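You operate a simulated robot arm through the tools that you are given. There is no shell and no other tool.

You run a simulated two-armed robot. Do the job below in one go: nothing can be reset, and whatever is moved stays where it is left.

## Task
Latch the pine board on the trestle stand and stain its middle.
Fine: red and blue latch over the board first; load the block brush at the stain tin and lay it back. A coat counts when it lies all over at full strength: go over it till it gets no stronger.

The check looks at the end state, three seconds after you hand in, the way a careful person would. Anything else that was tipped, shoved, dropped, spilled or broken makes it a failure.

## Robot
Two 7-joint arms with fingered hands on one trunk that stands fixed in place. Base frame: the origin is at the foot of the trunk, x ahead of it, y to its left, z up. Lengths are in m, angles in degrees, forces in N, time in s.
The left shoulder is at [0.06, 0.166, 0.951], the right one opposite. With the tool pointing down near the work surface each hand reaches from about 0.36 to 0.86 m from the base axis, measured 20 degrees to its own side. Payload 5 kg a hand.
The tool frame of a hand sits at the grasp point between the pads (the TCP): z along the fingers, y along the line on which they close. The tips reach 0.032 m beyond it. Largest opening 0.16 m; the body of the gripper starts 0.089 m behind the TCP. The gripper is a hand of 3 fingers: y runs from the thumb to the fingers, the wrist lies at [0, 0, -0.267] in the tool frame, and closing takes about 1.5 s.
Orientation is told as [roll, pitch, yaw] about the base's x, y, z axes, in that order, counted from this pose: with the fingers straight down and closing along the base's y, the tool's x points along the base's -x, its y along +y and its z along -z.

## Interface
- The arms move only by the tool play_rows. It takes "left_increments", "right_increments" or both (then of equal length, played together; a hand with none holds still); each is one flat list of numbers, 6 for each row, row after row: the turn, a rotation vector about the tool's x, y, z in units of 4 degrees (1.0 is 4 degrees), then the shift along the tool's x, y, z in units of 40 mm (1.0 is 40 mm). In form: [ax, ay, az, x, y, z, ax, ay, az, x, y, z, ...]. A call has 1 to 20 rows; each row shifts and turns the commanded pose from where the row before left it, along the tool's axes as they then stand. "left_fingers" and "right_fingers" are, for a hand that has rows, the opening, from 0 (shut) to 1 (fully open), set as the call begins (left out, the last holds). A call with a number of a shift or a turn outside -1 to 1 is refused whole. A row lasts 0.2 s, in which the tool goes at most 0.05 m and 8.6 degrees; a call with a longer step from one row to the next is refused whole, and so is a gripper value outside its range. A pose out of reach is approached as far as the arm can. The call stops where the force on the tool passes 40 N (or 10 N more than at its start, if that is more) or the arm is blocked; 0.2 s more then pass. The fingers move at their own pace (about 0.045 m/s each) and stop on an object; they squeeze with about 31 N. The grip force told is the motor's: it shows also when the fingers shut on nothing. Time passes only in rows, and 0.2 s behind the last, so rows that do not move let the fingers close. It gives the time, the measured TCP pose, the force on the tool (base axes), the opening and the grip force at its end, in the units of the frame above (readings bear some noise), with the torque about the TCP (base axes, N m) and any sound that the robot's microphone picked up.
- Cameras (640 x 400 px; columns grow to the right, rows downward): "scene" is now at [0.0445, 0.0135, 1.5862]; the picture's right is [0.19, -0.98, 0.00], its down [-0.77, -0.15, -0.62] and it looks along [0.60, 0.12, -0.79] (base axes); focal length 349 px, centre (320, 200). "left" rides on the left gripper at [-0.065, -0.004, -0.116] in its tool frame; the picture's right is [0.06, -1.00, 0.00], its down [0.87, 0.05, -0.49] and it looks along [0.49, 0.03, 0.87] (tool axes); focal length 261 px, centre (320, 200). "right" rides on the right gripper at [0.065, -0.004, -0.116] in its tool frame; the picture's right is [0.06, 1.00, 0.00], its down [-0.87, 0.05, -0.49] and it looks along [-0.49, 0.03, 0.87] (tool axes); focal length 261 px, centre (320, 200). There is no depth. A picture from a camera that has moved, and an enlarged one, comes with that camera's place and axes in the base frame and with its lens.
- camera(camera): a new picture of that camera. It takes no simulated time.
- raise_lower(by): slides the trunk up (or, below 0, down) by that many m; the arms and the scene camera ride with it, the base frame stays. It gives what a move gives, with no picture.
- set_fingers(finger1, finger2, thumb_bend, hand): sets how far each is bent, from 0 (flat) to 100 (curled in); at 30 the hand is open as for a grip, at 70 the pads meet at the TCP. One left out holds its place. A second passes; each finger stops where it meets its share of the squeeze, and holds until it gets a number again. A gripper value or a shape takes the hand back. It gives what a move gives, with no picture; readings hold the bend of each and the force on the fingers (four entries, about 0 where the hand has none), thumb and palm.
- hand_shape(shape, hand): the hand has 3 fingers and takes this shape, open, in about a second: jaw (thumb against the fingers, like two jaws); tri (thumb and two fingers); tip (a fingertip pinch); poke (one finger out to press); point (the index stretched); flat (the hand flat); cup (the hand cupped); fist (a fist). The gripper value then closes the fingers along that shape, each until it touches; the sizes above hold for jaw. It gives what a move gives, with no picture.
- turn_head(pan, tilt): turns the head with the scene camera to pan (to the left, within 86 degrees either way) and tilt (down, from -29 to 69), counted from straight ahead of the robot. It gives what a move gives.
- enlarge(camera, box): a new picture of the part [left, top, right, bottom] of that camera's present view, enlarged. It takes no simulated time.
- job_done(): hands the job in; it is judged then, once.

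Places have to be worked out from the pictures, the camera data and where the tool is seen. Open the grippers and draw the arms clear of the work before you hand the job in, unless the task says otherwise.

The tools are called after "Call:" as a command line: name --argument value ..., lists and objects as JSON in quotes. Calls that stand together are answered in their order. play_rows: Moves the arms, as the interface text tells. Its arguments: {"type":"object","properties":{"left_increments":{"type":"array"},"left_fingers":{"type":"number"},"right_increments":{"type":"array"},"right_fingers":{"type":"number"}},"required":[]} The other tools are called the same way: raise_lower (by) slides the trunk up or down; hand_shape (shape, hand) gives the hand a shape; set_fingers (finger1, finger2, thumb_bend, hand) moves the fingers one by one; turn_head (pan, tilt) turns the head that bears the scene camera; camera (camera) takes a picture; enlarge (camera, box) takes an enlarged picture of a part of a camera's view; job_done () hands the job in.

At the start:

```text
clock: 0.0
left_eef_pos: [0.5932, 0.2717, 1.0783]
left_orientation: [0.0, 0.0, -0.1]
left_ft_force: [-0.4, -0.2, -0.5]
left_moment: [0.03, -0.01, 0.01]
left_opening: 0.1597
left_gripper_force: 0.0
left_shape: jaw
left_bend: [30.0, 30.0, 30.0]
left_finger forces: [0.1, 0.0, 0.0, 0.0, 0.0, 0.0]
right_eef_pos: [0.5589, -0.1894, 1.0802]
right_orientation: [0.0, 0.0, 0.0]
right_ft_force: [0.6, -0.6, 0.1]
right_moment: [0.0, -0.01, 0.02]
right_opening: 0.16
right_gripper_force: 0.0
right_shape: jaw
right_bend: [30.0, 30.0, 30.0]
right_finger forces: [0.0, 0.0, 0.0, 0.1, 0.0, 0.1]
trunk travel left (down, up): [-0.5, 0.09]
head pan, tilt: [11.1, 52.0]
```

scene: 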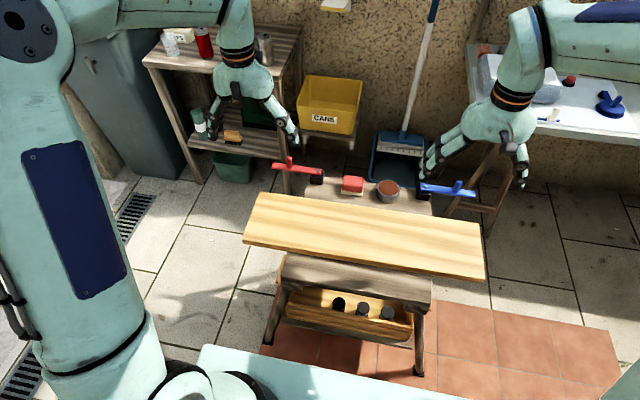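
right: 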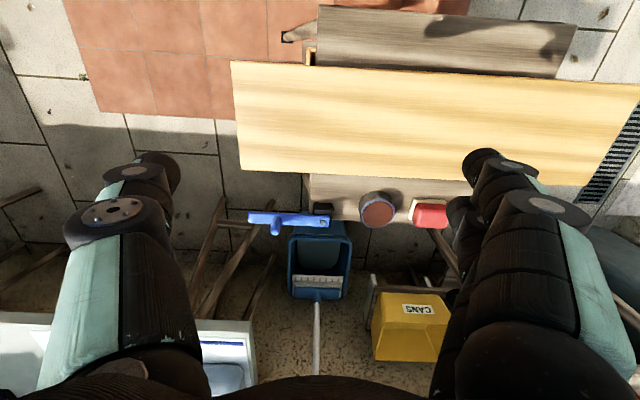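
left: 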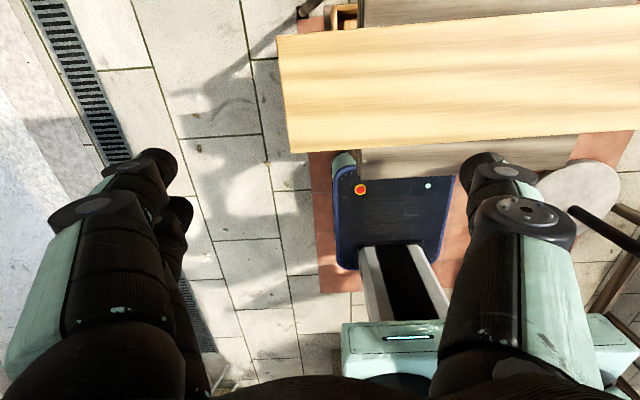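

The scene shows the pine board on a trestle, red and blue latch levers on its far edge, and a red block brush and a stain tin on the rear ledge. I take enlarged views to work out the details.

Call:
enlarge --camera "scene" --box '[230, 140, 390, 240]'

Call:
enlarge --camera "scene" --box '[350, 140, 510, 240]'

Call:
enlarge --camera "scene" --box '[230, 180, 500, 349]'

Call:
enlarge --camera "right" --box '[230, 140, 470, 290]'

```text
4.00 times, centred on (310, 190) of scene
camera zoom: at [0.0445, 0.0135, 1.5862], right [0.19, -0.98, 0.0], down [-0.77, -0.15, -0.62], along [0.6, 0.12, -0.79], focal length 1397 px, centre (360, 240)
```

zoom: 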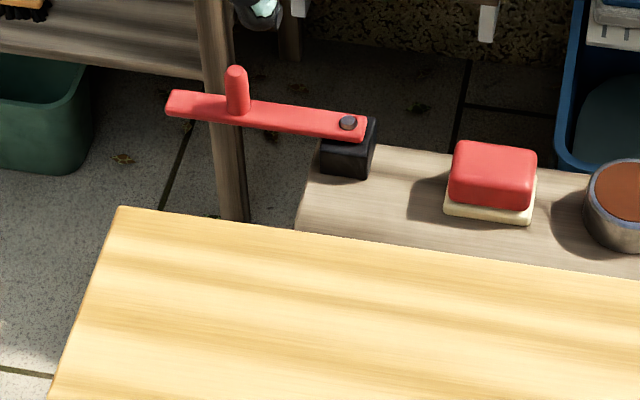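

```text
4.00 times, centred on (430, 190) of scene
camera zoom: at [0.0445, 0.0135, 1.5862], right [0.19, -0.98, 0.0], down [-0.77, -0.15, -0.62], along [0.6, 0.12, -0.79], focal length 1397 px, centre (-120, 240)
```

zoom: 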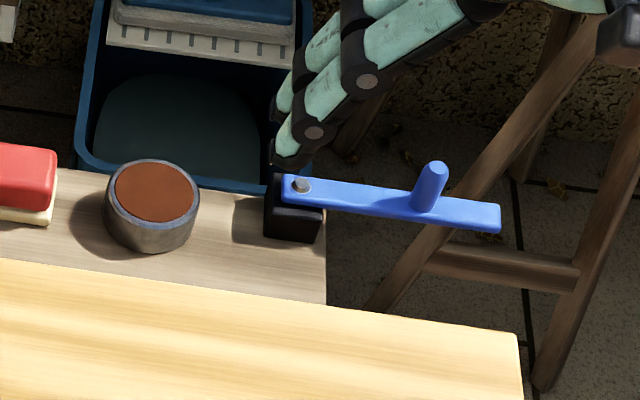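

```text
2.37 times, centred on (365, 264) of scene
camera zoom: at [0.0445, 0.0135, 1.5862], right [0.19, -0.98, 0.0], down [-0.77, -0.15, -0.62], along [0.6, 0.12, -0.79], focal length 827 px, centre (214, 47)
```

zoom: 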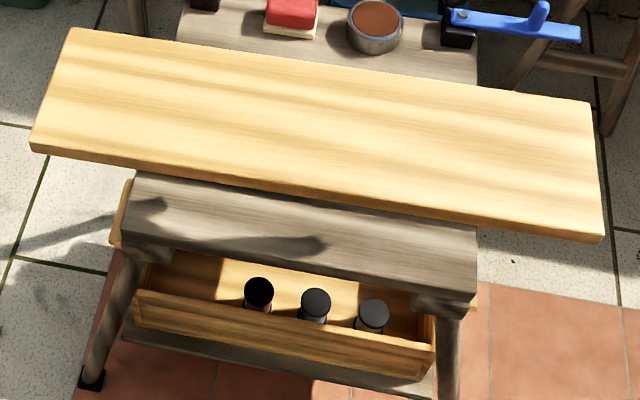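

```text
2.67 times, centred on (350, 215) of right
camera zoom: at [0.492, -0.1946, 1.1949], right [-0.06, 1.0, 0.0], down [0.87, 0.05, 0.49], along [0.49, 0.03, -0.87], focal length 695 px, centre (240, 160)
```

zoom: 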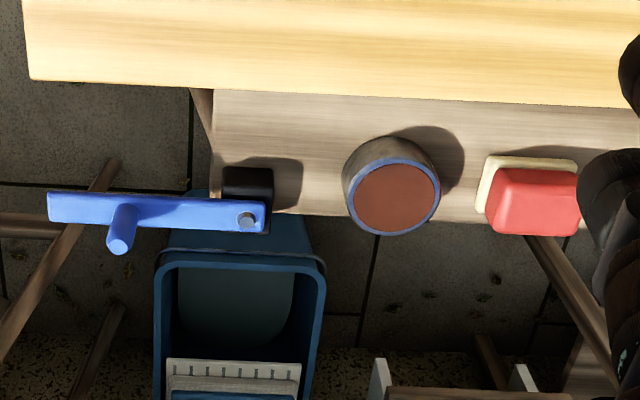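

I triangulated the scene and right-camera views. The board top is at z≈0.753, spanning x 0.50–0.685 and y ±0.327. The latch pivots are at about (0.777, ±0.17, 0.778), with knobs near (0.773, ±0.256). The brush is at about (0.753, 0.049) and the tin at about (0.753, -0.062). I move both hands above the knobs at z≈0.95 to check.

Call:
play_rows --right_increments '[0, 0, 0, -0.675, -0.215, 0.406, 0, 0, 0, -0.675, -0.215, 0.406, 0, 0, 0, -0.675, -0.215, 0.406, 0, 0, 0, -0.675, -0.215, 0.406, 0, 0, 0, -0.675, -0.215, 0.406, 0, 0, 0, -0.675, -0.215, 0.406, 0, 0, 0, -0.675, -0.215, 0.406, 0, 0, 0, -0.675, -0.215, 0.406]' --left_increments '[0, 0, 0, -0.559, -0.055, 0.4, 0, 0, 0, -0.559, -0.055, 0.4, 0, 0, 0, -0.559, -0.055, 0.4, 0, 0, 0, -0.559, -0.055, 0.4, 0, 0, 0, -0.559, -0.055, 0.4, 0, 0, 0, -0.559, -0.055, 0.4, 0, 0, 0, -0.559, -0.055, 0.4, 0, 0, 0, -0.559, -0.055, 0.4]' --right_fingers 0.45 --left_fingers 0.45

Call:
camera --camera "scene"

Call:
camera --camera "right"

Call:
camera --camera "left"

```text
clock: 1.8
left_eef_pos: [0.7738, 0.2533, 0.9481]
left_orientation: [-0.1, 0.1, 0.0]
left_ft_force: [0.1, -0.4, -0.3]
left_moment: [0.03, 0.05, 0.0]
left_opening: 0.0728
left_gripper_force: 0.0
left_shape: jaw
left_bend: [73.0, 73.0, 70.0]
left_finger forces: [0.1, 0.1, 0.0, 0.1, 0.0, 0.1]
right_eef_pos: [0.7743, -0.2594, 0.9483]
right_orientation: [-0.1, 0.1, 0.0]
right_ft_force: [-0.8, 0.1, -0.3]
right_moment: [0.0, 0.02, 0.0]
right_opening: 0.0728
right_gripper_force: 0.1
right_shape: jaw
right_bend: [73.0, 73.0, 70.0]
right_finger forces: [0.0, 0.0, 0.0, 0.0, 0.0, 0.0]
trunk travel left (down, up): [-0.5, 0.09]
head pan, tilt: [11.1, 52.0]
```

```text
taken
camera scene: at [0.0464, 0.0133, 1.5862], right [0.19, -0.98, 0.0], down [-0.77, -0.15, -0.61], along [0.6, 0.12, -0.79], focal length 349 px, centre (320, 200)
```

scene: 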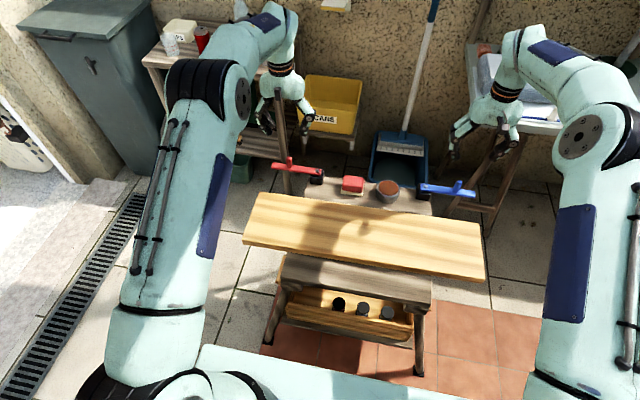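

```text
taken
camera right: at [0.7089, -0.2641, 1.0637], right [-0.06, 1.0, 0.0], down [0.87, 0.05, 0.49], along [0.49, 0.03, -0.87], focal length 261 px, centre (320, 200)
```

right: 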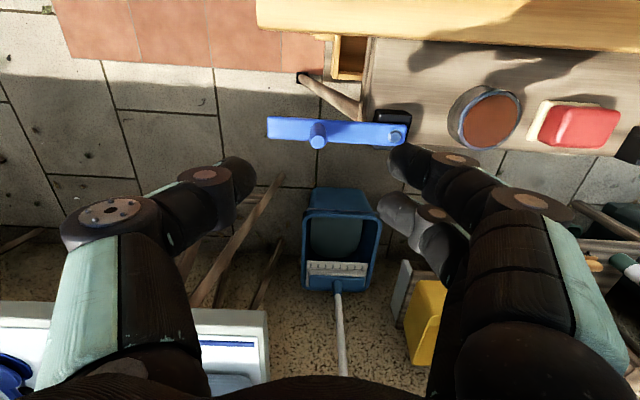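

```text
taken
camera left: at [0.8393, 0.2485, 1.064], right [-0.06, -1.0, 0.0], down [-0.87, 0.05, 0.49], along [-0.49, 0.03, -0.87], focal length 261 px, centre (320, 200)
```

left: 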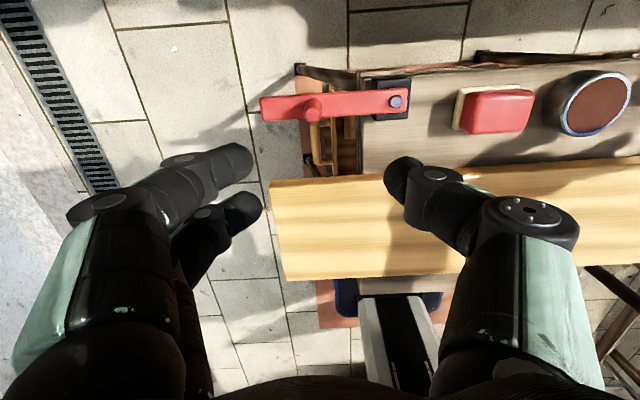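

The hands are above the knobs. I enlarge the hand views to refine the knob positions.

Call:
enlarge --camera "right" --box '[240, 80, 440, 205]'

Call:
enlarge --camera "left" --box '[220, 60, 420, 185]'

Call:
enlarge --camera "scene" --box '[250, 80, 350, 225]'

Call:
enlarge --camera "scene" --box '[380, 80, 530, 225]'

```text
3.20 times, centred on (340, 142) of right
camera zoom: at [0.7089, -0.2641, 1.0637], right [-0.06, 1.0, 0.0], down [0.87, 0.05, 0.49], along [0.49, 0.03, -0.87], focal length 834 px, centre (256, 384)
```

zoom: 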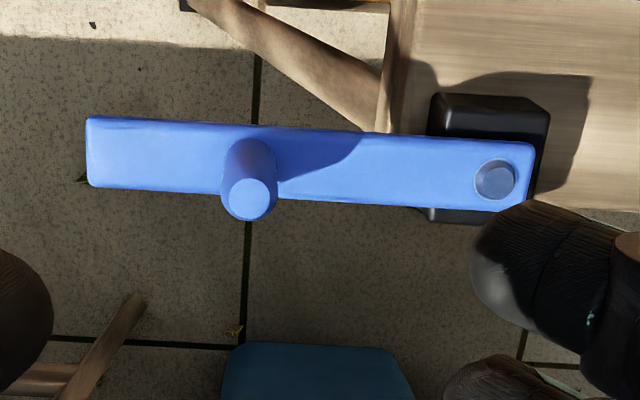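

```text
3.20 times, centred on (320, 122) of left
camera zoom: at [0.8393, 0.2485, 1.064], right [-0.06, -1.0, 0.0], down [-0.87, 0.05, 0.49], along [-0.49, 0.03, -0.87], focal length 834 px, centre (320, 448)
```

zoom: 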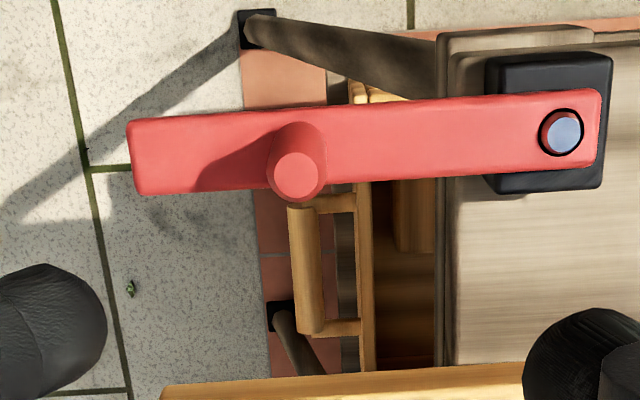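

```text
2.76 times, centred on (300, 152) of scene
camera zoom: at [0.0464, 0.0133, 1.5862], right [0.19, -0.98, 0.0], down [-0.77, -0.15, -0.61], along [0.6, 0.12, -0.79], focal length 964 px, centre (375, 331)
```

zoom: 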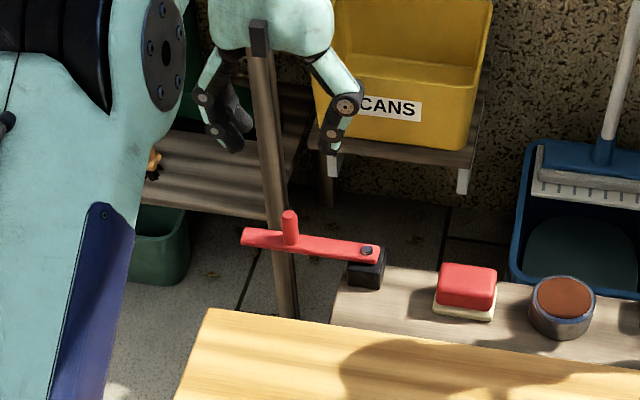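

```text
2.76 times, centred on (455, 152) of scene
camera zoom: at [0.0464, 0.0133, 1.5862], right [0.19, -0.98, 0.0], down [-0.77, -0.15, -0.61], along [0.6, 0.12, -0.79], focal length 964 px, centre (-52, 331)
```

zoom: 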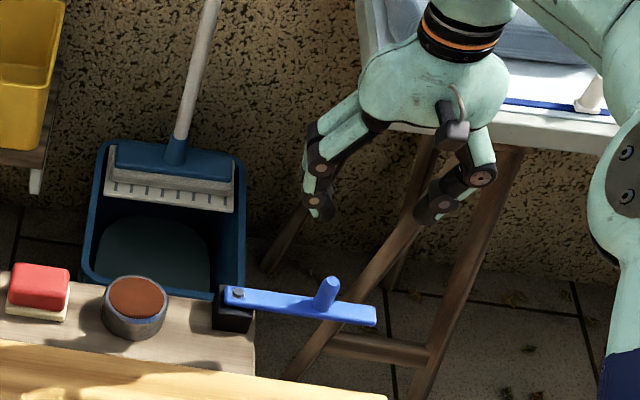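

The refined knob positions are about (0.788, ±0.259) with tops near z 0.808, and the pivots are at (0.787, ±0.170). I lower both hands so the open fingers straddle the knobs, tips just above the levers.

Call:
play_rows --right_increments '[0, 0, 0, -0.12, 0, 0.6, 0, 0, 0, -0.12, 0, 0.6, 0, 0, 0, -0.11, 0, 0.6, 0, 0, 0, 0, 0, 0.6, 0, 0, 0, 0, 0, 0.55, 0, 0, 0, 0, 0, 0.5]' --left_increments '[0, 0, 0, -0.12, 0.05, 0.6, 0, 0, 0, -0.12, 0.05, 0.6, 0, 0, 0, -0.11, 0.04, 0.6, 0, 0, 0, 0, 0, 0.6, 0, 0, 0, 0, 0, 0.55, 0, 0, 0, 0, 0, 0.5]'

Call:
enlarge --camera "right" --box '[200, 80, 440, 230]'

Call:
enlarge --camera "left" --box '[200, 80, 440, 230]'

Call:
enlarge --camera "scene" --box '[240, 80, 500, 240]'

```text
clock: 3.2
left_eef_pos: [0.7863, 0.2591, 0.8093]
left_orientation: [0.1, 0.0, 0.1]
left_ft_force: [0.7, -0.7, -0.6]
left_moment: [0.0, -0.01, 0.0]
left_opening: 0.0727
left_gripper_force: 0.2
left_shape: jaw
left_bend: [73.0, 73.0, 70.0]
left_finger forces: [0.0, 0.0, 0.1, 0.1, 0.1, 0.1]
right_eef_pos: [0.7864, -0.2577, 0.812]
right_orientation: [0.0, 0.0, -0.1]
right_ft_force: [-0.3, -0.3, -0.2]
right_moment: [0.0, 0.05, -0.03]
right_opening: 0.0727
right_gripper_force: 0.1
right_shape: jaw
right_bend: [73.0, 73.0, 70.0]
right_finger forces: [0.0, 0.0, 0.0, 0.0, 0.0, 0.0]
trunk travel left (down, up): [-0.5, 0.09]
head pan, tilt: [11.1, 52.0]
```

```text
2.67 times, centred on (320, 155) of right
camera zoom: at [0.7221, -0.2636, 0.9266], right [-0.06, 1.0, 0.0], down [0.87, 0.05, 0.49], along [0.49, 0.03, -0.87], focal length 695 px, centre (320, 320)
```

zoom: 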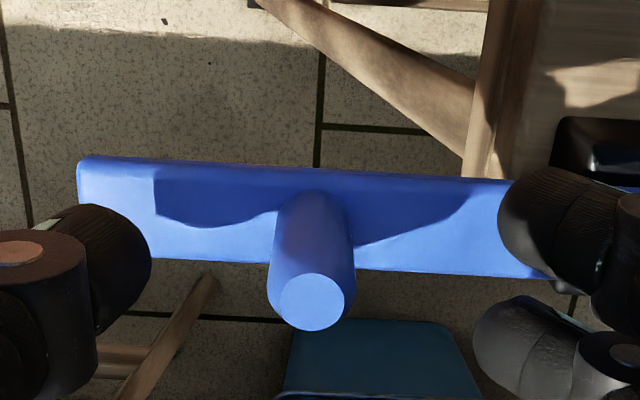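

```text
2.67 times, centred on (320, 155) of left
camera zoom: at [0.8513, 0.2538, 0.9262], right [-0.06, -1.0, 0.0], down [-0.87, 0.05, 0.49], along [-0.49, 0.03, -0.87], focal length 695 px, centre (320, 320)
```

zoom: 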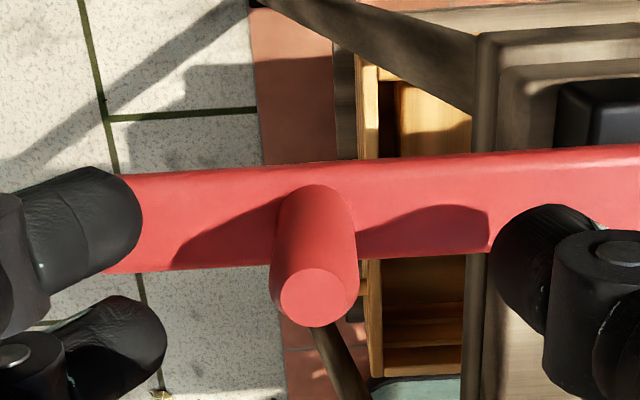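

```text
2.46 times, centred on (370, 160) of scene
camera zoom: at [0.0452, 0.0134, 1.5862], right [0.19, -0.98, 0.0], down [-0.77, -0.15, -0.61], along [0.6, 0.12, -0.79], focal length 860 px, centre (197, 298)
```

zoom: 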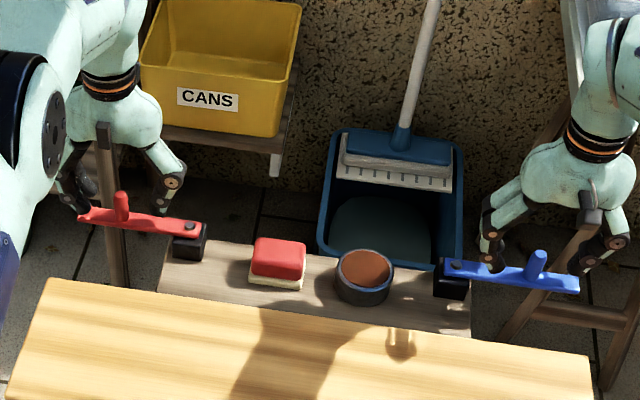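

Both knobs are centred between thumb and fingers, and their tops look slightly lower than the TCP (about 0.801). I go down 4 mm more and close both hands on the knobs.

Call:
play_rows --right_increments '[0, 0, 0, 0, 0, 0.1, 0, 0, 0, 0, 0, 0, 0, 0, 0, 0, 0, 0, 0, 0, 0, 0, 0, 0, 0, 0, 0, 0, 0, 0, 0, 0, 0, 0, 0, 0, 0, 0, 0, 0, 0, 0, 0, 0, 0, 0, 0, 0]' --left_increments '[0, 0, 0, 0, 0, 0.1, 0, 0, 0, 0, 0, 0, 0, 0, 0, 0, 0, 0, 0, 0, 0, 0, 0, 0, 0, 0, 0, 0, 0, 0, 0, 0, 0, 0, 0, 0, 0, 0, 0, 0, 0, 0, 0, 0, 0, 0, 0, 0]' --right_fingers 0 --left_fingers 0

Call:
enlarge --camera "right" --box '[200, 80, 440, 230]'

Call:
enlarge --camera "left" --box '[200, 80, 440, 230]'

```text
clock: 5.0
left_eef_pos: [0.7865, 0.2585, 0.806]
left_orientation: [0.0, 0.1, 0.0]
left_ft_force: [-3.7, -2.1, 0.2]
left_moment: [-0.02, 0.05, 0.02]
left_opening: 0.0045
left_gripper_force: 31.2
left_shape: jaw
left_bend: [70.0, 70.0, 70.0]
left_finger forces: [15.1, 12.8, 0.0, 0.0, 27.2, 0.0]
right_eef_pos: [0.7857, -0.2582, 0.8069]
right_orientation: [0.0, 0.1, -0.1]
right_ft_force: [-1.5, -2.1, -1.0]
right_moment: [-0.03, 0.04, 0.03]
right_opening: 0.0044
right_gripper_force: 31.0
right_shape: jaw
right_bend: [68.0, 70.0, 70.0]
right_finger forces: [12.4, 15.5, 0.0, 0.1, 27.3, 0.0]
trunk travel left (down, up): [-0.5, 0.09]
head pan, tilt: [11.1, 52.0]
```

```text
2.67 times, centred on (320, 155) of right
camera zoom: at [0.7215, -0.2641, 0.9229], right [-0.06, 1.0, 0.0], down [0.87, 0.05, 0.49], along [0.49, 0.03, -0.87], focal length 695 px, centre (320, 320)
```

zoom: 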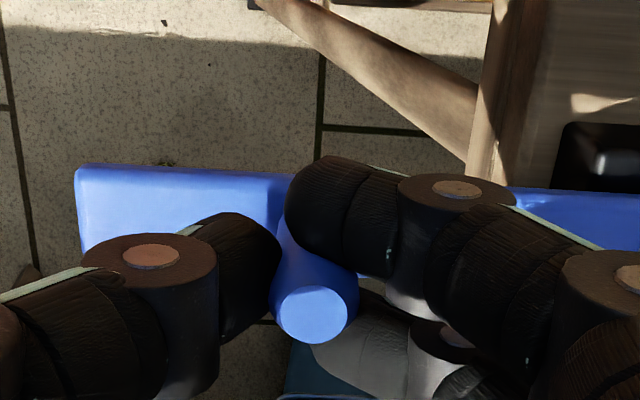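

```text
2.67 times, centred on (320, 155) of left
camera zoom: at [0.8513, 0.2532, 0.9226], right [-0.06, -1.0, 0.0], down [-0.87, 0.05, 0.49], along [-0.49, 0.03, -0.87], focal length 695 px, centre (320, 320)
```

zoom: 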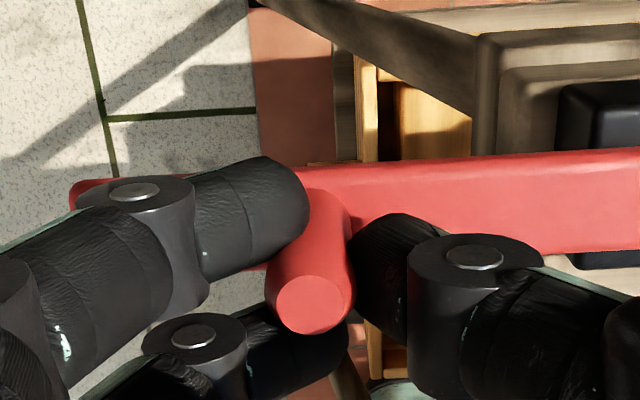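

Both knobs are gripped with all three digits. I swing both levers together along the first 45° of the arc around their pivots (radius 0.088).

Call:
play_rows --right_increments '[0, 0, 0, 0.287, 0.019, 0, 0, 0, 0, 0.282, 0.056, 0, 0, 0, 0, 0.273, 0.0925, 0, 0, 0, 0, 0.258, 0.127, 0, 0, 0, 0, 0.239, 0.16, 0, 0, 0, 0, 0.217, 0.19, 0]' --left_increments '[0, 0, 0, 0.287, -0.019, 0, 0, 0, 0, 0.282, -0.056, 0, 0, 0, 0, 0.273, -0.0925, 0, 0, 0, 0, 0.258, -0.127, 0, 0, 0, 0, 0.239, -0.16, 0, 0, 0, 0, 0.217, -0.19, 0]'

Call:
enlarge --camera "scene" --box '[240, 80, 500, 240]'

Call:
camera --camera "right"

Call:
camera --camera "left"

```text
clock: 6.4
left_eef_pos: [0.7245, 0.2323, 0.8063]
left_orientation: [0.1, 0.0, 0.1]
left_ft_force: [5.7, -3.9, 0.0]
left_moment: [-0.06, -0.28, 0.17]
left_opening: 0.0025
left_gripper_force: 31.3
left_shape: jaw
left_bend: [70.0, 71.0, 70.0]
left_finger forces: [15.4, 18.0, 0.0, 0.1, 24.1, 0.0]
right_eef_pos: [0.7254, -0.2326, 0.8069]
right_orientation: [0.1, 0.1, -0.1]
right_ft_force: [1.5, -5.0, 0.2]
right_moment: [-0.06, 0.19, -0.4]
right_opening: 0.0037
right_gripper_force: 31.1
right_shape: jaw
right_bend: [69.0, 69.0, 70.0]
right_finger forces: [27.6, 42.9, 0.0, 0.1, 29.8, 0.1]
trunk travel left (down, up): [-0.5, 0.09]
head pan, tilt: [11.1, 52.0]
```

```text
2.46 times, centred on (370, 160) of scene
camera zoom: at [0.0461, 0.0128, 1.5861], right [0.19, -0.98, 0.0], down [-0.77, -0.15, -0.61], along [0.6, 0.12, -0.79], focal length 860 px, centre (197, 298)
```

zoom: 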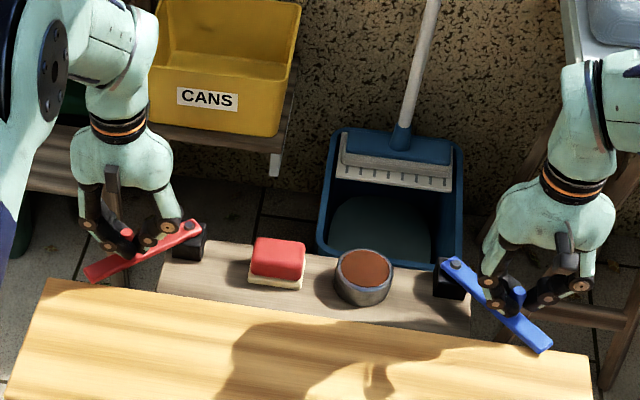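

```text
taken
camera right: at [0.6603, -0.238, 0.9223], right [-0.06, 1.0, 0.0], down [0.87, 0.05, 0.49], along [0.49, 0.03, -0.87], focal length 261 px, centre (320, 200)
```

right: 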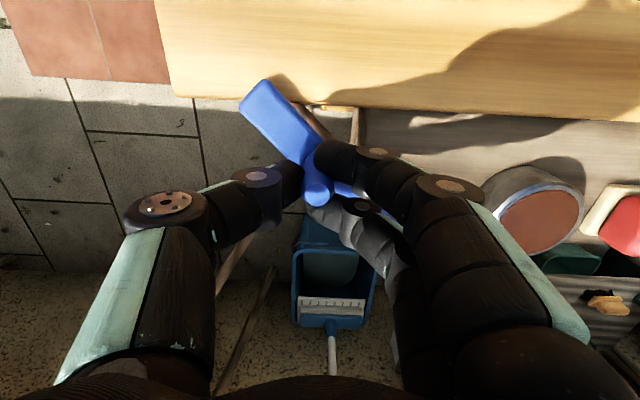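

```text
taken
camera left: at [0.7893, 0.2272, 0.9229], right [-0.06, -1.0, 0.0], down [-0.87, 0.05, 0.49], along [-0.49, 0.03, -0.87], focal length 261 px, centre (320, 200)
```

left: 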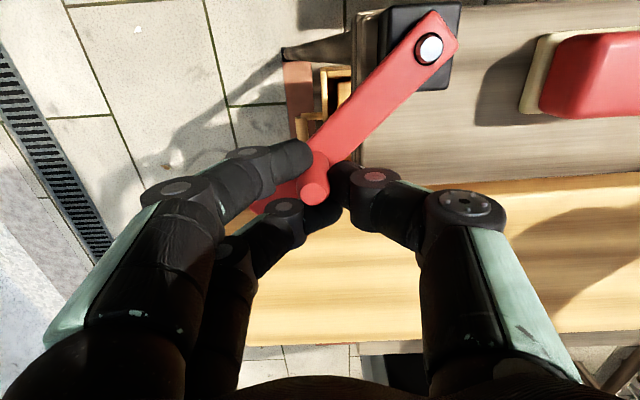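

Both levers swing freely with low force. I continue along the arc to 90°.

Call:
play_rows --right_increments '[0, 0, 0, 0.189, 0.216, 0, 0, 0, 0, 0.16, 0.239, 0, 0, 0, 0, 0.127, 0.258, 0, 0, 0, 0, 0.092, 0.2725, 0, 0, 0, 0, 0.056, 0.282, 0, 0, 0, 0, 0.019, 0.287, 0]' --left_increments '[0, 0, 0, 0.189, -0.216, 0, 0, 0, 0, 0.16, -0.239, 0, 0, 0, 0, 0.127, -0.258, 0, 0, 0, 0, 0.092, -0.2725, 0, 0, 0, 0, 0.056, -0.282, 0, 0, 0, 0, 0.019, -0.287, 0]'

Call:
enlarge --camera "scene" --box '[240, 80, 500, 240]'

Call:
camera --camera "right"

Call:
camera --camera "left"

```text
clock: 7.8
left_eef_pos: [0.6973, 0.1726, 0.8058]
left_orientation: [0.1, 0.2, 0.1]
left_ft_force: [-6.9, 5.0, -0.3]
left_moment: [0.25, -0.18, 0.36]
left_opening: 0.0026
left_gripper_force: 30.8
left_shape: jaw
left_bend: [69.0, 71.0, 71.0]
left_finger forces: [18.4, 26.5, 0.0, 0.0, 19.2, 0.0]
right_eef_pos: [0.6996, -0.1702, 0.8066]
right_orientation: [0.0, 0.0, 0.0]
right_ft_force: [3.3, -5.5, 0.5]
right_moment: [0.01, 0.18, -0.23]
right_opening: 0.0026
right_gripper_force: 30.9
right_shape: jaw
right_bend: [67.0, 69.0, 70.0]
right_finger forces: [19.7, 23.0, 0.1, 0.1, 24.7, 0.1]
trunk travel left (down, up): [-0.5, 0.09]
head pan, tilt: [11.1, 52.0]
```

```text
2.46 times, centred on (370, 160) of scene
camera zoom: at [0.0454, 0.0127, 1.5861], right [0.19, -0.98, 0.0], down [-0.77, -0.15, -0.61], along [0.6, 0.12, -0.79], focal length 860 px, centre (197, 298)
```

zoom: 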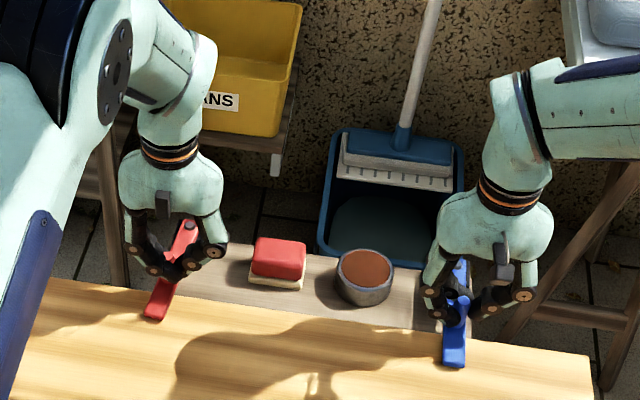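

```text
taken
camera right: at [0.6343, -0.1754, 0.9219], right [-0.06, 1.0, 0.0], down [0.87, 0.05, 0.49], along [0.49, 0.03, -0.87], focal length 261 px, centre (320, 200)
```

right: 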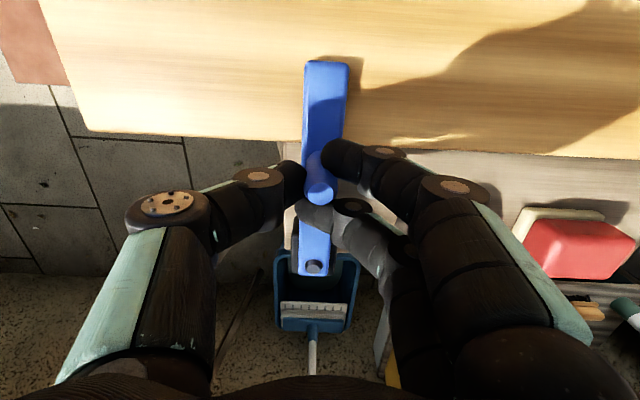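

```text
taken
camera left: at [0.7618, 0.1666, 0.9226], right [-0.06, -1.0, 0.0], down [-0.87, 0.05, 0.49], along [-0.49, 0.03, -0.87], focal length 261 px, centre (320, 200)
```

left: 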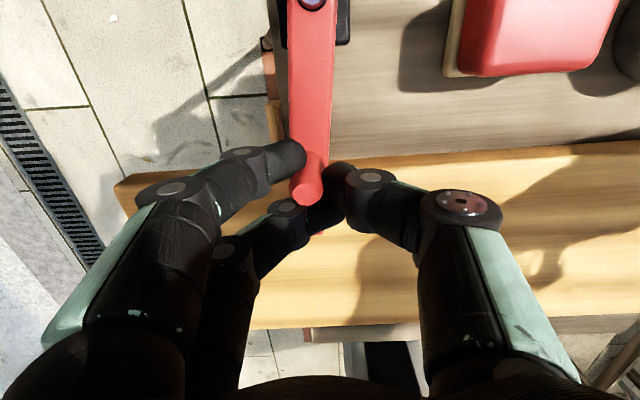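

Both levers lie over the board at about 90°. I open both hands and lift straight up.

Call:
play_rows --right_increments '[0, 0, 0, 0, 0, 0, 0, 0, 0, 0, 0, 0, 0, 0, 0, 0, 0, 0, 0, 0, 0, 0, 0, 0, 0, 0, 0, 0, 0, 0, 0, 0, 0, 0, 0, -0.5, 0, 0, 0, 0, 0, -0.8, 0, 0, 0, 0, 0, -0.9, 0, 0, 0, 0, 0, -0.9, 0, 0, 0, 0, 0, -0.9]' --left_increments '[0, 0, 0, 0, 0, 0, 0, 0, 0, 0, 0, 0, 0, 0, 0, 0, 0, 0, 0, 0, 0, 0, 0, 0, 0, 0, 0, 0, 0, 0, 0, 0, 0, 0, 0, -0.5, 0, 0, 0, 0, 0, -0.8, 0, 0, 0, 0, 0, -0.9, 0, 0, 0, 0, 0, -0.9, 0, 0, 0, 0, 0, -0.9]' --right_fingers 0.4 --left_fingers 0.4

Call:
camera --camera "right"

Call:
camera --camera "left"

Call:
enlarge --camera "scene" --box '[230, 120, 500, 290]'

```text
clock: 10.0
left_eef_pos: [0.6977, 0.1702, 0.9685]
left_orientation: [0.0, 0.0, 0.0]
left_ft_force: [0.4, 0.4, 0.2]
left_moment: [-0.01, 0.02, 0.0]
left_opening: 0.0637
left_gripper_force: 0.1
left_shape: jaw
left_bend: [73.0, 73.0, 70.0]
left_finger forces: [0.0, 0.1, 0.0, 0.1, 0.0, 0.0]
right_eef_pos: [0.6972, -0.1698, 0.9672]
right_orientation: [0.0, 0.0, 0.0]
right_ft_force: [0.1, -0.8, -0.2]
right_moment: [-0.01, -0.01, 0.0]
right_opening: 0.0637
right_gripper_force: 0.1
right_shape: jaw
right_bend: [73.0, 73.0, 70.0]
right_finger forces: [0.0, 0.0, 0.1, 0.1, 0.0, 0.1]
trunk travel left (down, up): [-0.5, 0.09]
head pan, tilt: [11.1, 52.0]
```

```text
taken
camera right: at [0.6326, -0.1756, 1.0828], right [-0.06, 1.0, 0.0], down [0.87, 0.05, 0.49], along [0.49, 0.03, -0.87], focal length 261 px, centre (320, 200)
```

right: 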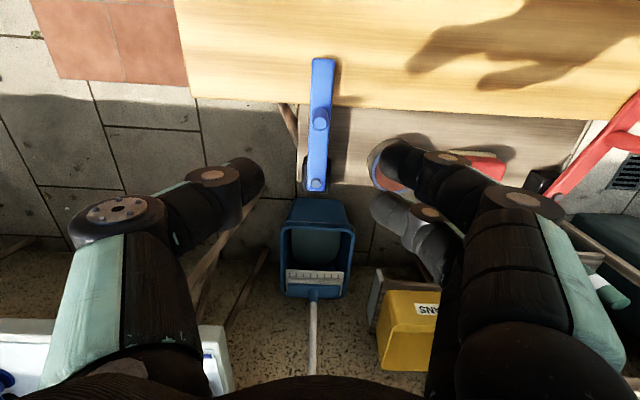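

```text
taken
camera left: at [0.762, 0.1657, 1.0848], right [-0.06, -1.0, 0.0], down [-0.87, 0.05, 0.49], along [-0.49, 0.03, -0.87], focal length 261 px, centre (320, 200)
```

left: 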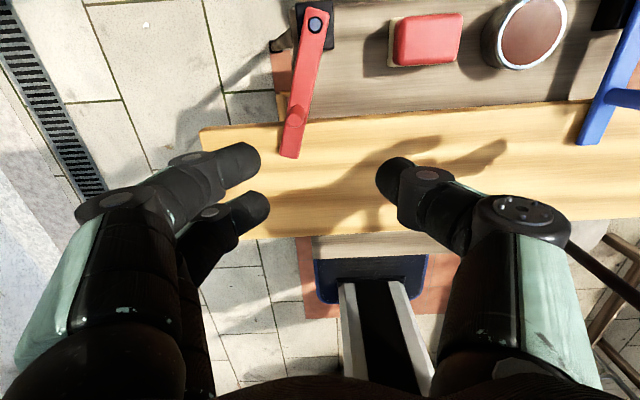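

```text
2.35 times, centred on (365, 205) of scene
camera zoom: at [0.0436, 0.0134, 1.5862], right [0.19, -0.98, 0.0], down [-0.77, -0.15, -0.62], along [0.6, 0.12, -0.79], focal length 822 px, centre (214, 188)
```

zoom: 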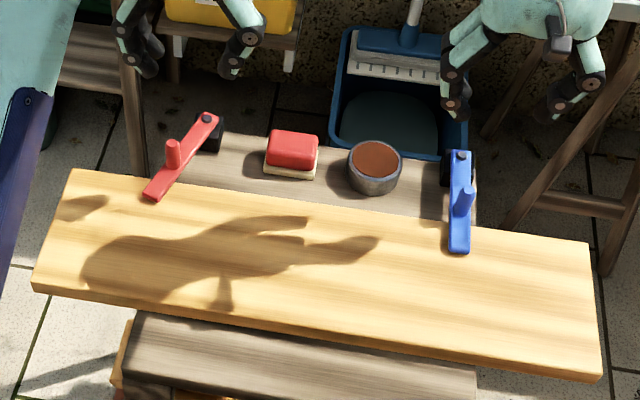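

Blue is at 90°, but the red lever was dragged back about 16° when the left fingers opened. I will nudge it home with the outside of the left thumb, hand closed: move beside the knob on its outer side, then descend.

Call:
play_rows --left_increments '[0, 0, 0, -0.03, 0.625, 0, 0, 0, 0, -0.03, 0.625, 0, 0, 0, 0, 0, 0.7, 0, 0, 0, 0, 0, 0, 0.4, 0, 0, 0, 0, 0, 0.5, 0, 0, 0, 0, 0, 0.8, 0, 0, 0, 0, 0, 0.8, 0, 0, 0, 0, 0, 0.8, 0, 0, 0, 0, 0, 0.74]' --left_fingers 0

Call:
camera --camera "left"

Call:
enlarge --camera "scene" --box '[240, 120, 400, 220]'

```text
clock: 12.0
left_eef_pos: [0.7016, 0.2493, 0.8061]
left_orientation: [-0.1, 0.0, 0.0]
left_ft_force: [0.1, -0.8, 0.1]
left_moment: [0.0, 0.02, 0.0]
left_opening: 0.0001
left_gripper_force: 31.1
left_shape: jaw
left_bend: [65.0, 65.0, 67.0]
left_finger forces: [0.0, 0.0, 0.1, 0.0, 0.0, 0.0]
right_eef_pos: [0.6991, -0.1687, 0.9668]
right_orientation: [0.0, 0.0, 0.0]
right_ft_force: [0.6, -0.5, -0.7]
right_moment: [-0.01, -0.01, -0.02]
right_opening: 0.0636
right_gripper_force: 0.0
right_shape: jaw
right_bend: [73.0, 73.0, 70.0]
right_finger forces: [0.1, 0.0, 0.0, 0.1, 0.0, 0.1]
trunk travel left (down, up): [-0.5, 0.09]
head pan, tilt: [11.1, 52.0]
```

```text
taken
camera left: at [0.7664, 0.2442, 0.9222], right [-0.06, -1.0, 0.0], down [-0.87, 0.05, 0.49], along [-0.49, 0.03, -0.87], focal length 261 px, centre (320, 200)
```

left: 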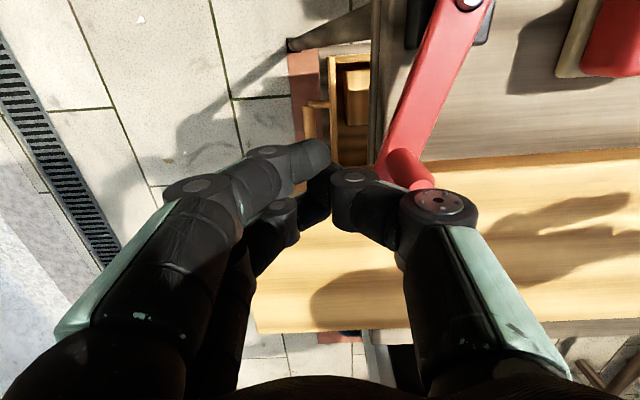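

```text
4.00 times, centred on (320, 170) of scene
camera zoom: at [0.0451, 0.0134, 1.5862], right [0.19, -0.98, 0.0], down [-0.77, -0.15, -0.61], along [0.6, 0.12, -0.79], focal length 1397 px, centre (320, 320)
```

zoom: 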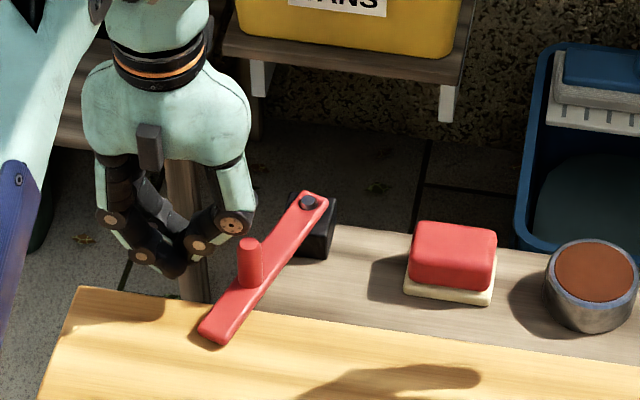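

The thumb is beside the knob. I push slowly toward -y, 20 mm first, watching the force.

Call:
play_rows --left_increments '[0, 0, 0, 0, -0.125, 0, 0, 0, 0, 0, -0.125, 0, 0, 0, 0, 0, -0.125, 0, 0, 0, 0, 0, -0.125, 0]'

Call:
camera --camera "left"

Call:
enlarge --camera "scene" --box '[240, 120, 400, 220]'

```text
clock: 13.0
left_eef_pos: [0.701, 0.228, 0.8062]
left_orientation: [0.0, 0.2, 0.0]
left_ft_force: [-0.4, -0.9, 0.6]
left_moment: [-0.06, 0.0, 0.02]
left_opening: 0.0001
left_gripper_force: 30.8
left_shape: jaw
left_bend: [65.0, 65.0, 67.0]
left_finger forces: [0.1, 0.0, 0.1, 0.0, 0.5, 0.0]
right_eef_pos: [0.6975, -0.1707, 0.9668]
right_orientation: [0.0, 0.0, 0.0]
right_ft_force: [0.5, 0.5, 0.5]
right_moment: [0.01, 0.02, -0.04]
right_opening: 0.0637
right_gripper_force: 0.1
right_shape: jaw
right_bend: [73.0, 73.0, 70.0]
right_finger forces: [0.1, 0.0, 0.0, 0.0, 0.1, 0.1]
trunk travel left (down, up): [-0.5, 0.09]
head pan, tilt: [11.1, 52.0]
```

```text
taken
camera left: at [0.7654, 0.2237, 0.9223], right [-0.06, -1.0, 0.0], down [-0.87, 0.05, 0.49], along [-0.49, 0.03, -0.87], focal length 261 px, centre (320, 200)
```

left: 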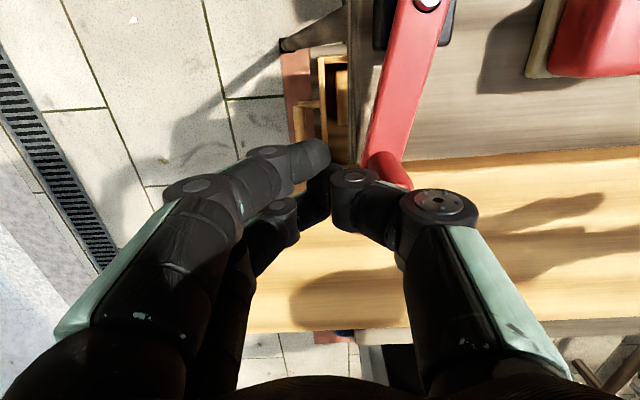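

```text
4.00 times, centred on (320, 170) of scene
camera zoom: at [0.0446, 0.0133, 1.5862], right [0.19, -0.98, 0.0], down [-0.77, -0.15, -0.62], along [0.6, 0.12, -0.79], focal length 1397 px, centre (320, 320)
```

zoom: 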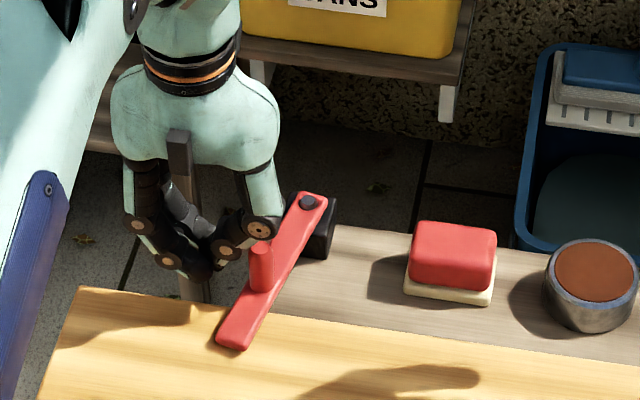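

The thumb has met the knob and the lever is now about 10° off. I push another 14 mm.

Call:
play_rows --left_increments '[0, 0, 0, 0, -0.0875, 0, 0, 0, 0, 0, -0.0875, 0, 0, 0, 0, 0, -0.0875, 0, 0, 0, 0, 0, -0.0875, 0]'

Call:
camera --camera "left"

Call:
enlarge --camera "scene" --box '[240, 120, 400, 220]'

```text
clock: 14.0
left_eef_pos: [0.7008, 0.215, 0.8061]
left_orientation: [0.0, 0.0, 0.0]
left_ft_force: [0.1, 0.3, 0.0]
left_moment: [-0.01, 0.0, 0.03]
left_opening: 0.0
left_gripper_force: 30.9
left_shape: jaw
left_bend: [65.0, 65.0, 67.0]
left_finger forces: [0.0, 0.1, 0.0, 0.0, 0.3, 0.0]
right_eef_pos: [0.699, -0.1702, 0.9675]
right_orientation: [0.0, 0.0, 0.0]
right_ft_force: [-0.2, -0.1, 0.6]
right_moment: [-0.02, 0.0, 0.0]
right_opening: 0.0635
right_gripper_force: 0.1
right_shape: jaw
right_bend: [73.0, 73.0, 70.0]
right_finger forces: [0.0, 0.0, 0.0, 0.0, 0.1, 0.1]
trunk travel left (down, up): [-0.5, 0.09]
head pan, tilt: [11.1, 52.0]
```

```text
taken
camera left: at [0.765, 0.2096, 0.9221], right [-0.06, -1.0, 0.0], down [-0.87, 0.05, 0.49], along [-0.49, 0.03, -0.87], focal length 261 px, centre (320, 200)
```

left: 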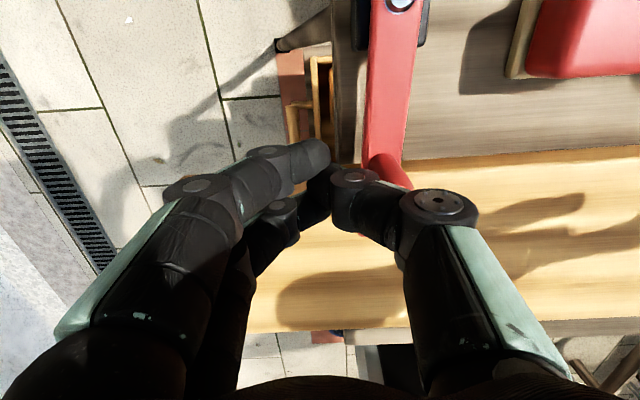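

```text
4.00 times, centred on (320, 170) of scene
camera zoom: at [0.0446, 0.0133, 1.5862], right [0.19, -0.98, 0.0], down [-0.77, -0.15, -0.62], along [0.6, 0.12, -0.79], focal length 1397 px, centre (320, 320)
```

zoom: 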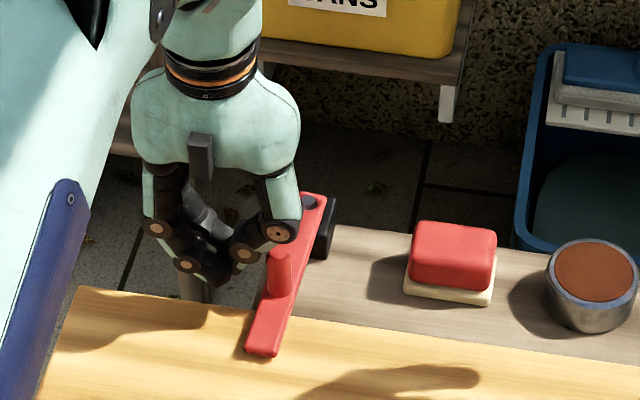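

The red lever is now within about 1–2° of square. I push 4 mm more to feel for a stop.

Call:
play_rows --left_increments '[0, 0, 0, 0, -0.05, 0, 0, 0, 0, 0, -0.05, 0]'

Call:
enlarge --camera "scene" --box '[240, 120, 400, 220]'

```text
clock: 14.6
left_eef_pos: [0.7013, 0.2113, 0.8066]
left_orientation: [0.0, 0.0, 0.1]
left_ft_force: [-0.3, -0.4, 0.9]
left_moment: [-0.02, 0.02, -0.01]
left_opening: 0.0001
left_gripper_force: 31.6
left_shape: jaw
left_bend: [65.0, 65.0, 67.0]
left_finger forces: [0.0, 0.1, 0.0, 0.1, 0.3, 0.0]
right_eef_pos: [0.6986, -0.1698, 0.9667]
right_orientation: [0.0, 0.0, 0.0]
right_ft_force: [0.2, 0.4, 0.5]
right_moment: [0.02, 0.02, 0.03]
right_opening: 0.0639
right_gripper_force: 0.1
right_shape: jaw
right_bend: [73.0, 73.0, 70.0]
right_finger forces: [0.0, 0.0, 0.0, 0.0, 0.0, 0.0]
trunk travel left (down, up): [-0.5, 0.09]
head pan, tilt: [11.1, 52.0]
```

```text
4.00 times, centred on (320, 170) of scene
camera zoom: at [0.0446, 0.0134, 1.5862], right [0.19, -0.98, 0.0], down [-0.77, -0.15, -0.62], along [0.6, 0.12, -0.79], focal length 1397 px, centre (320, 320)
```

zoom: 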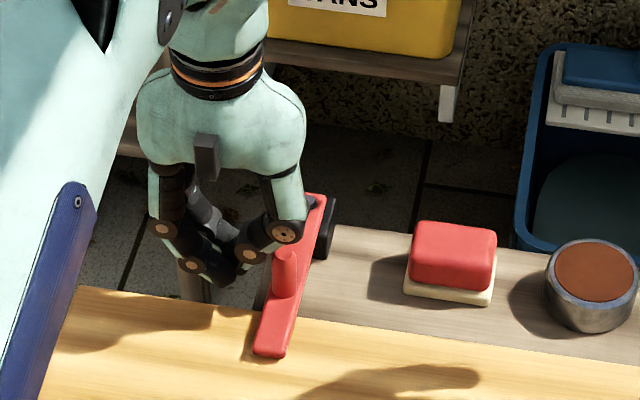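

The red lever now points square across the board. I back the left hand off (+y, then up and away), leaving the lever in place.

Call:
play_rows --left_increments '[0, 0, 0, 0, 0.4, 0, 0, 0, 0, 0, 0.8, 0, 0, 0, 0, 0, 0.4, -0.7, 0, 0, 0, 0, 0.2, -0.9, 0, 0, 0, 0.2, 0.3, -0.9, 0, 0, 0, 0.4, 0.3, -0.9, 0, 0, 0, 0.6, 0.3, -0.9, 0, 0, 0, 0.7, 0.3, -0.8, 0, 0, 0, 0.8, 0.3, -0.6]'

Call:
camera --camera "scene"

Call:
enlarge --camera "scene" --box '[230, 140, 500, 309]'

Call:
enlarge --camera "scene" --box '[330, 160, 450, 235]'

```text
clock: 16.6
left_eef_pos: [0.5913, 0.3412, 1.034]
left_orientation: [0.0, 0.0, 0.0]
left_ft_force: [0.2, 0.1, 0.5]
left_moment: [0.0, -0.02, 0.0]
left_opening: 0.0003
left_gripper_force: 30.8
left_shape: jaw
left_bend: [65.0, 65.0, 67.0]
left_finger forces: [0.0, 0.0, 0.0, 0.0, 0.1, 0.1]
right_eef_pos: [0.6975, -0.1687, 0.9685]
right_orientation: [0.0, -0.2, 0.1]
right_ft_force: [-1.3, 0.0, -0.4]
right_moment: [0.0, 0.01, 0.01]
right_opening: 0.0636
right_gripper_force: 0.0
right_shape: jaw
right_bend: [73.0, 73.0, 70.0]
right_finger forces: [0.1, 0.0, 0.1, 0.0, 0.0, 0.0]
trunk travel left (down, up): [-0.5, 0.09]
head pan, tilt: [11.1, 52.0]
```

```text
taken
camera scene: at [0.0434, 0.0139, 1.5862], right [0.19, -0.98, 0.0], down [-0.77, -0.15, -0.62], along [0.6, 0.12, -0.79], focal length 349 px, centre (320, 200)
```

scene: 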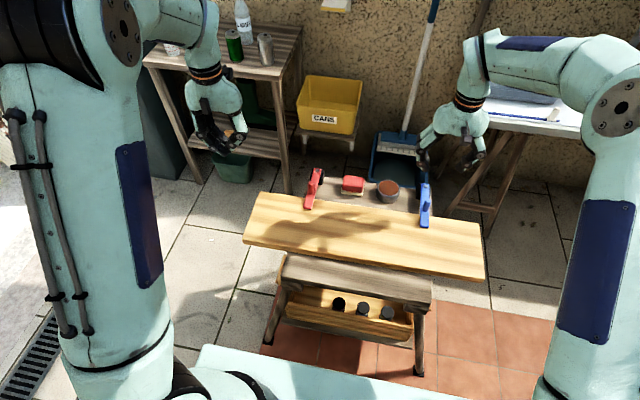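

```text
2.37 times, centred on (365, 224) of scene
camera zoom: at [0.0434, 0.0139, 1.5862], right [0.19, -0.98, 0.0], down [-0.77, -0.15, -0.62], along [0.6, 0.12, -0.79], focal length 827 px, centre (214, 142)
```

zoom: 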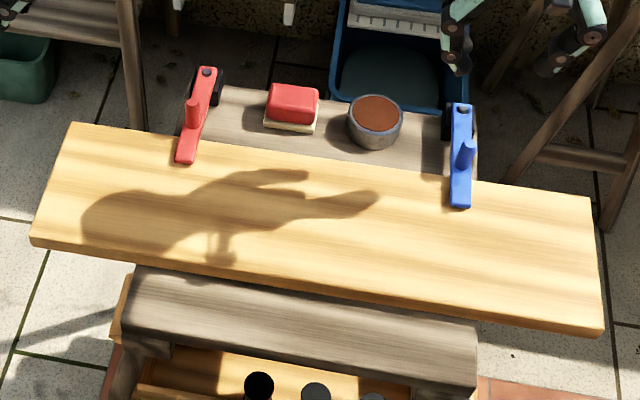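

```text
5.33 times, centred on (390, 198) of scene
camera zoom: at [0.0434, 0.0139, 1.5862], right [0.19, -0.98, 0.0], down [-0.77, -0.15, -0.62], along [0.6, 0.12, -0.79], focal length 1863 px, centre (-53, 213)
```

zoom: 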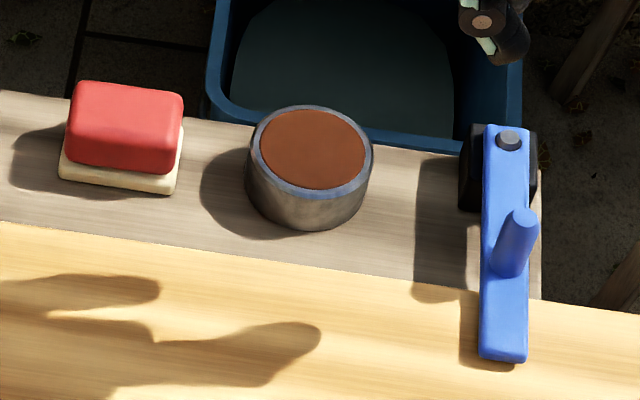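

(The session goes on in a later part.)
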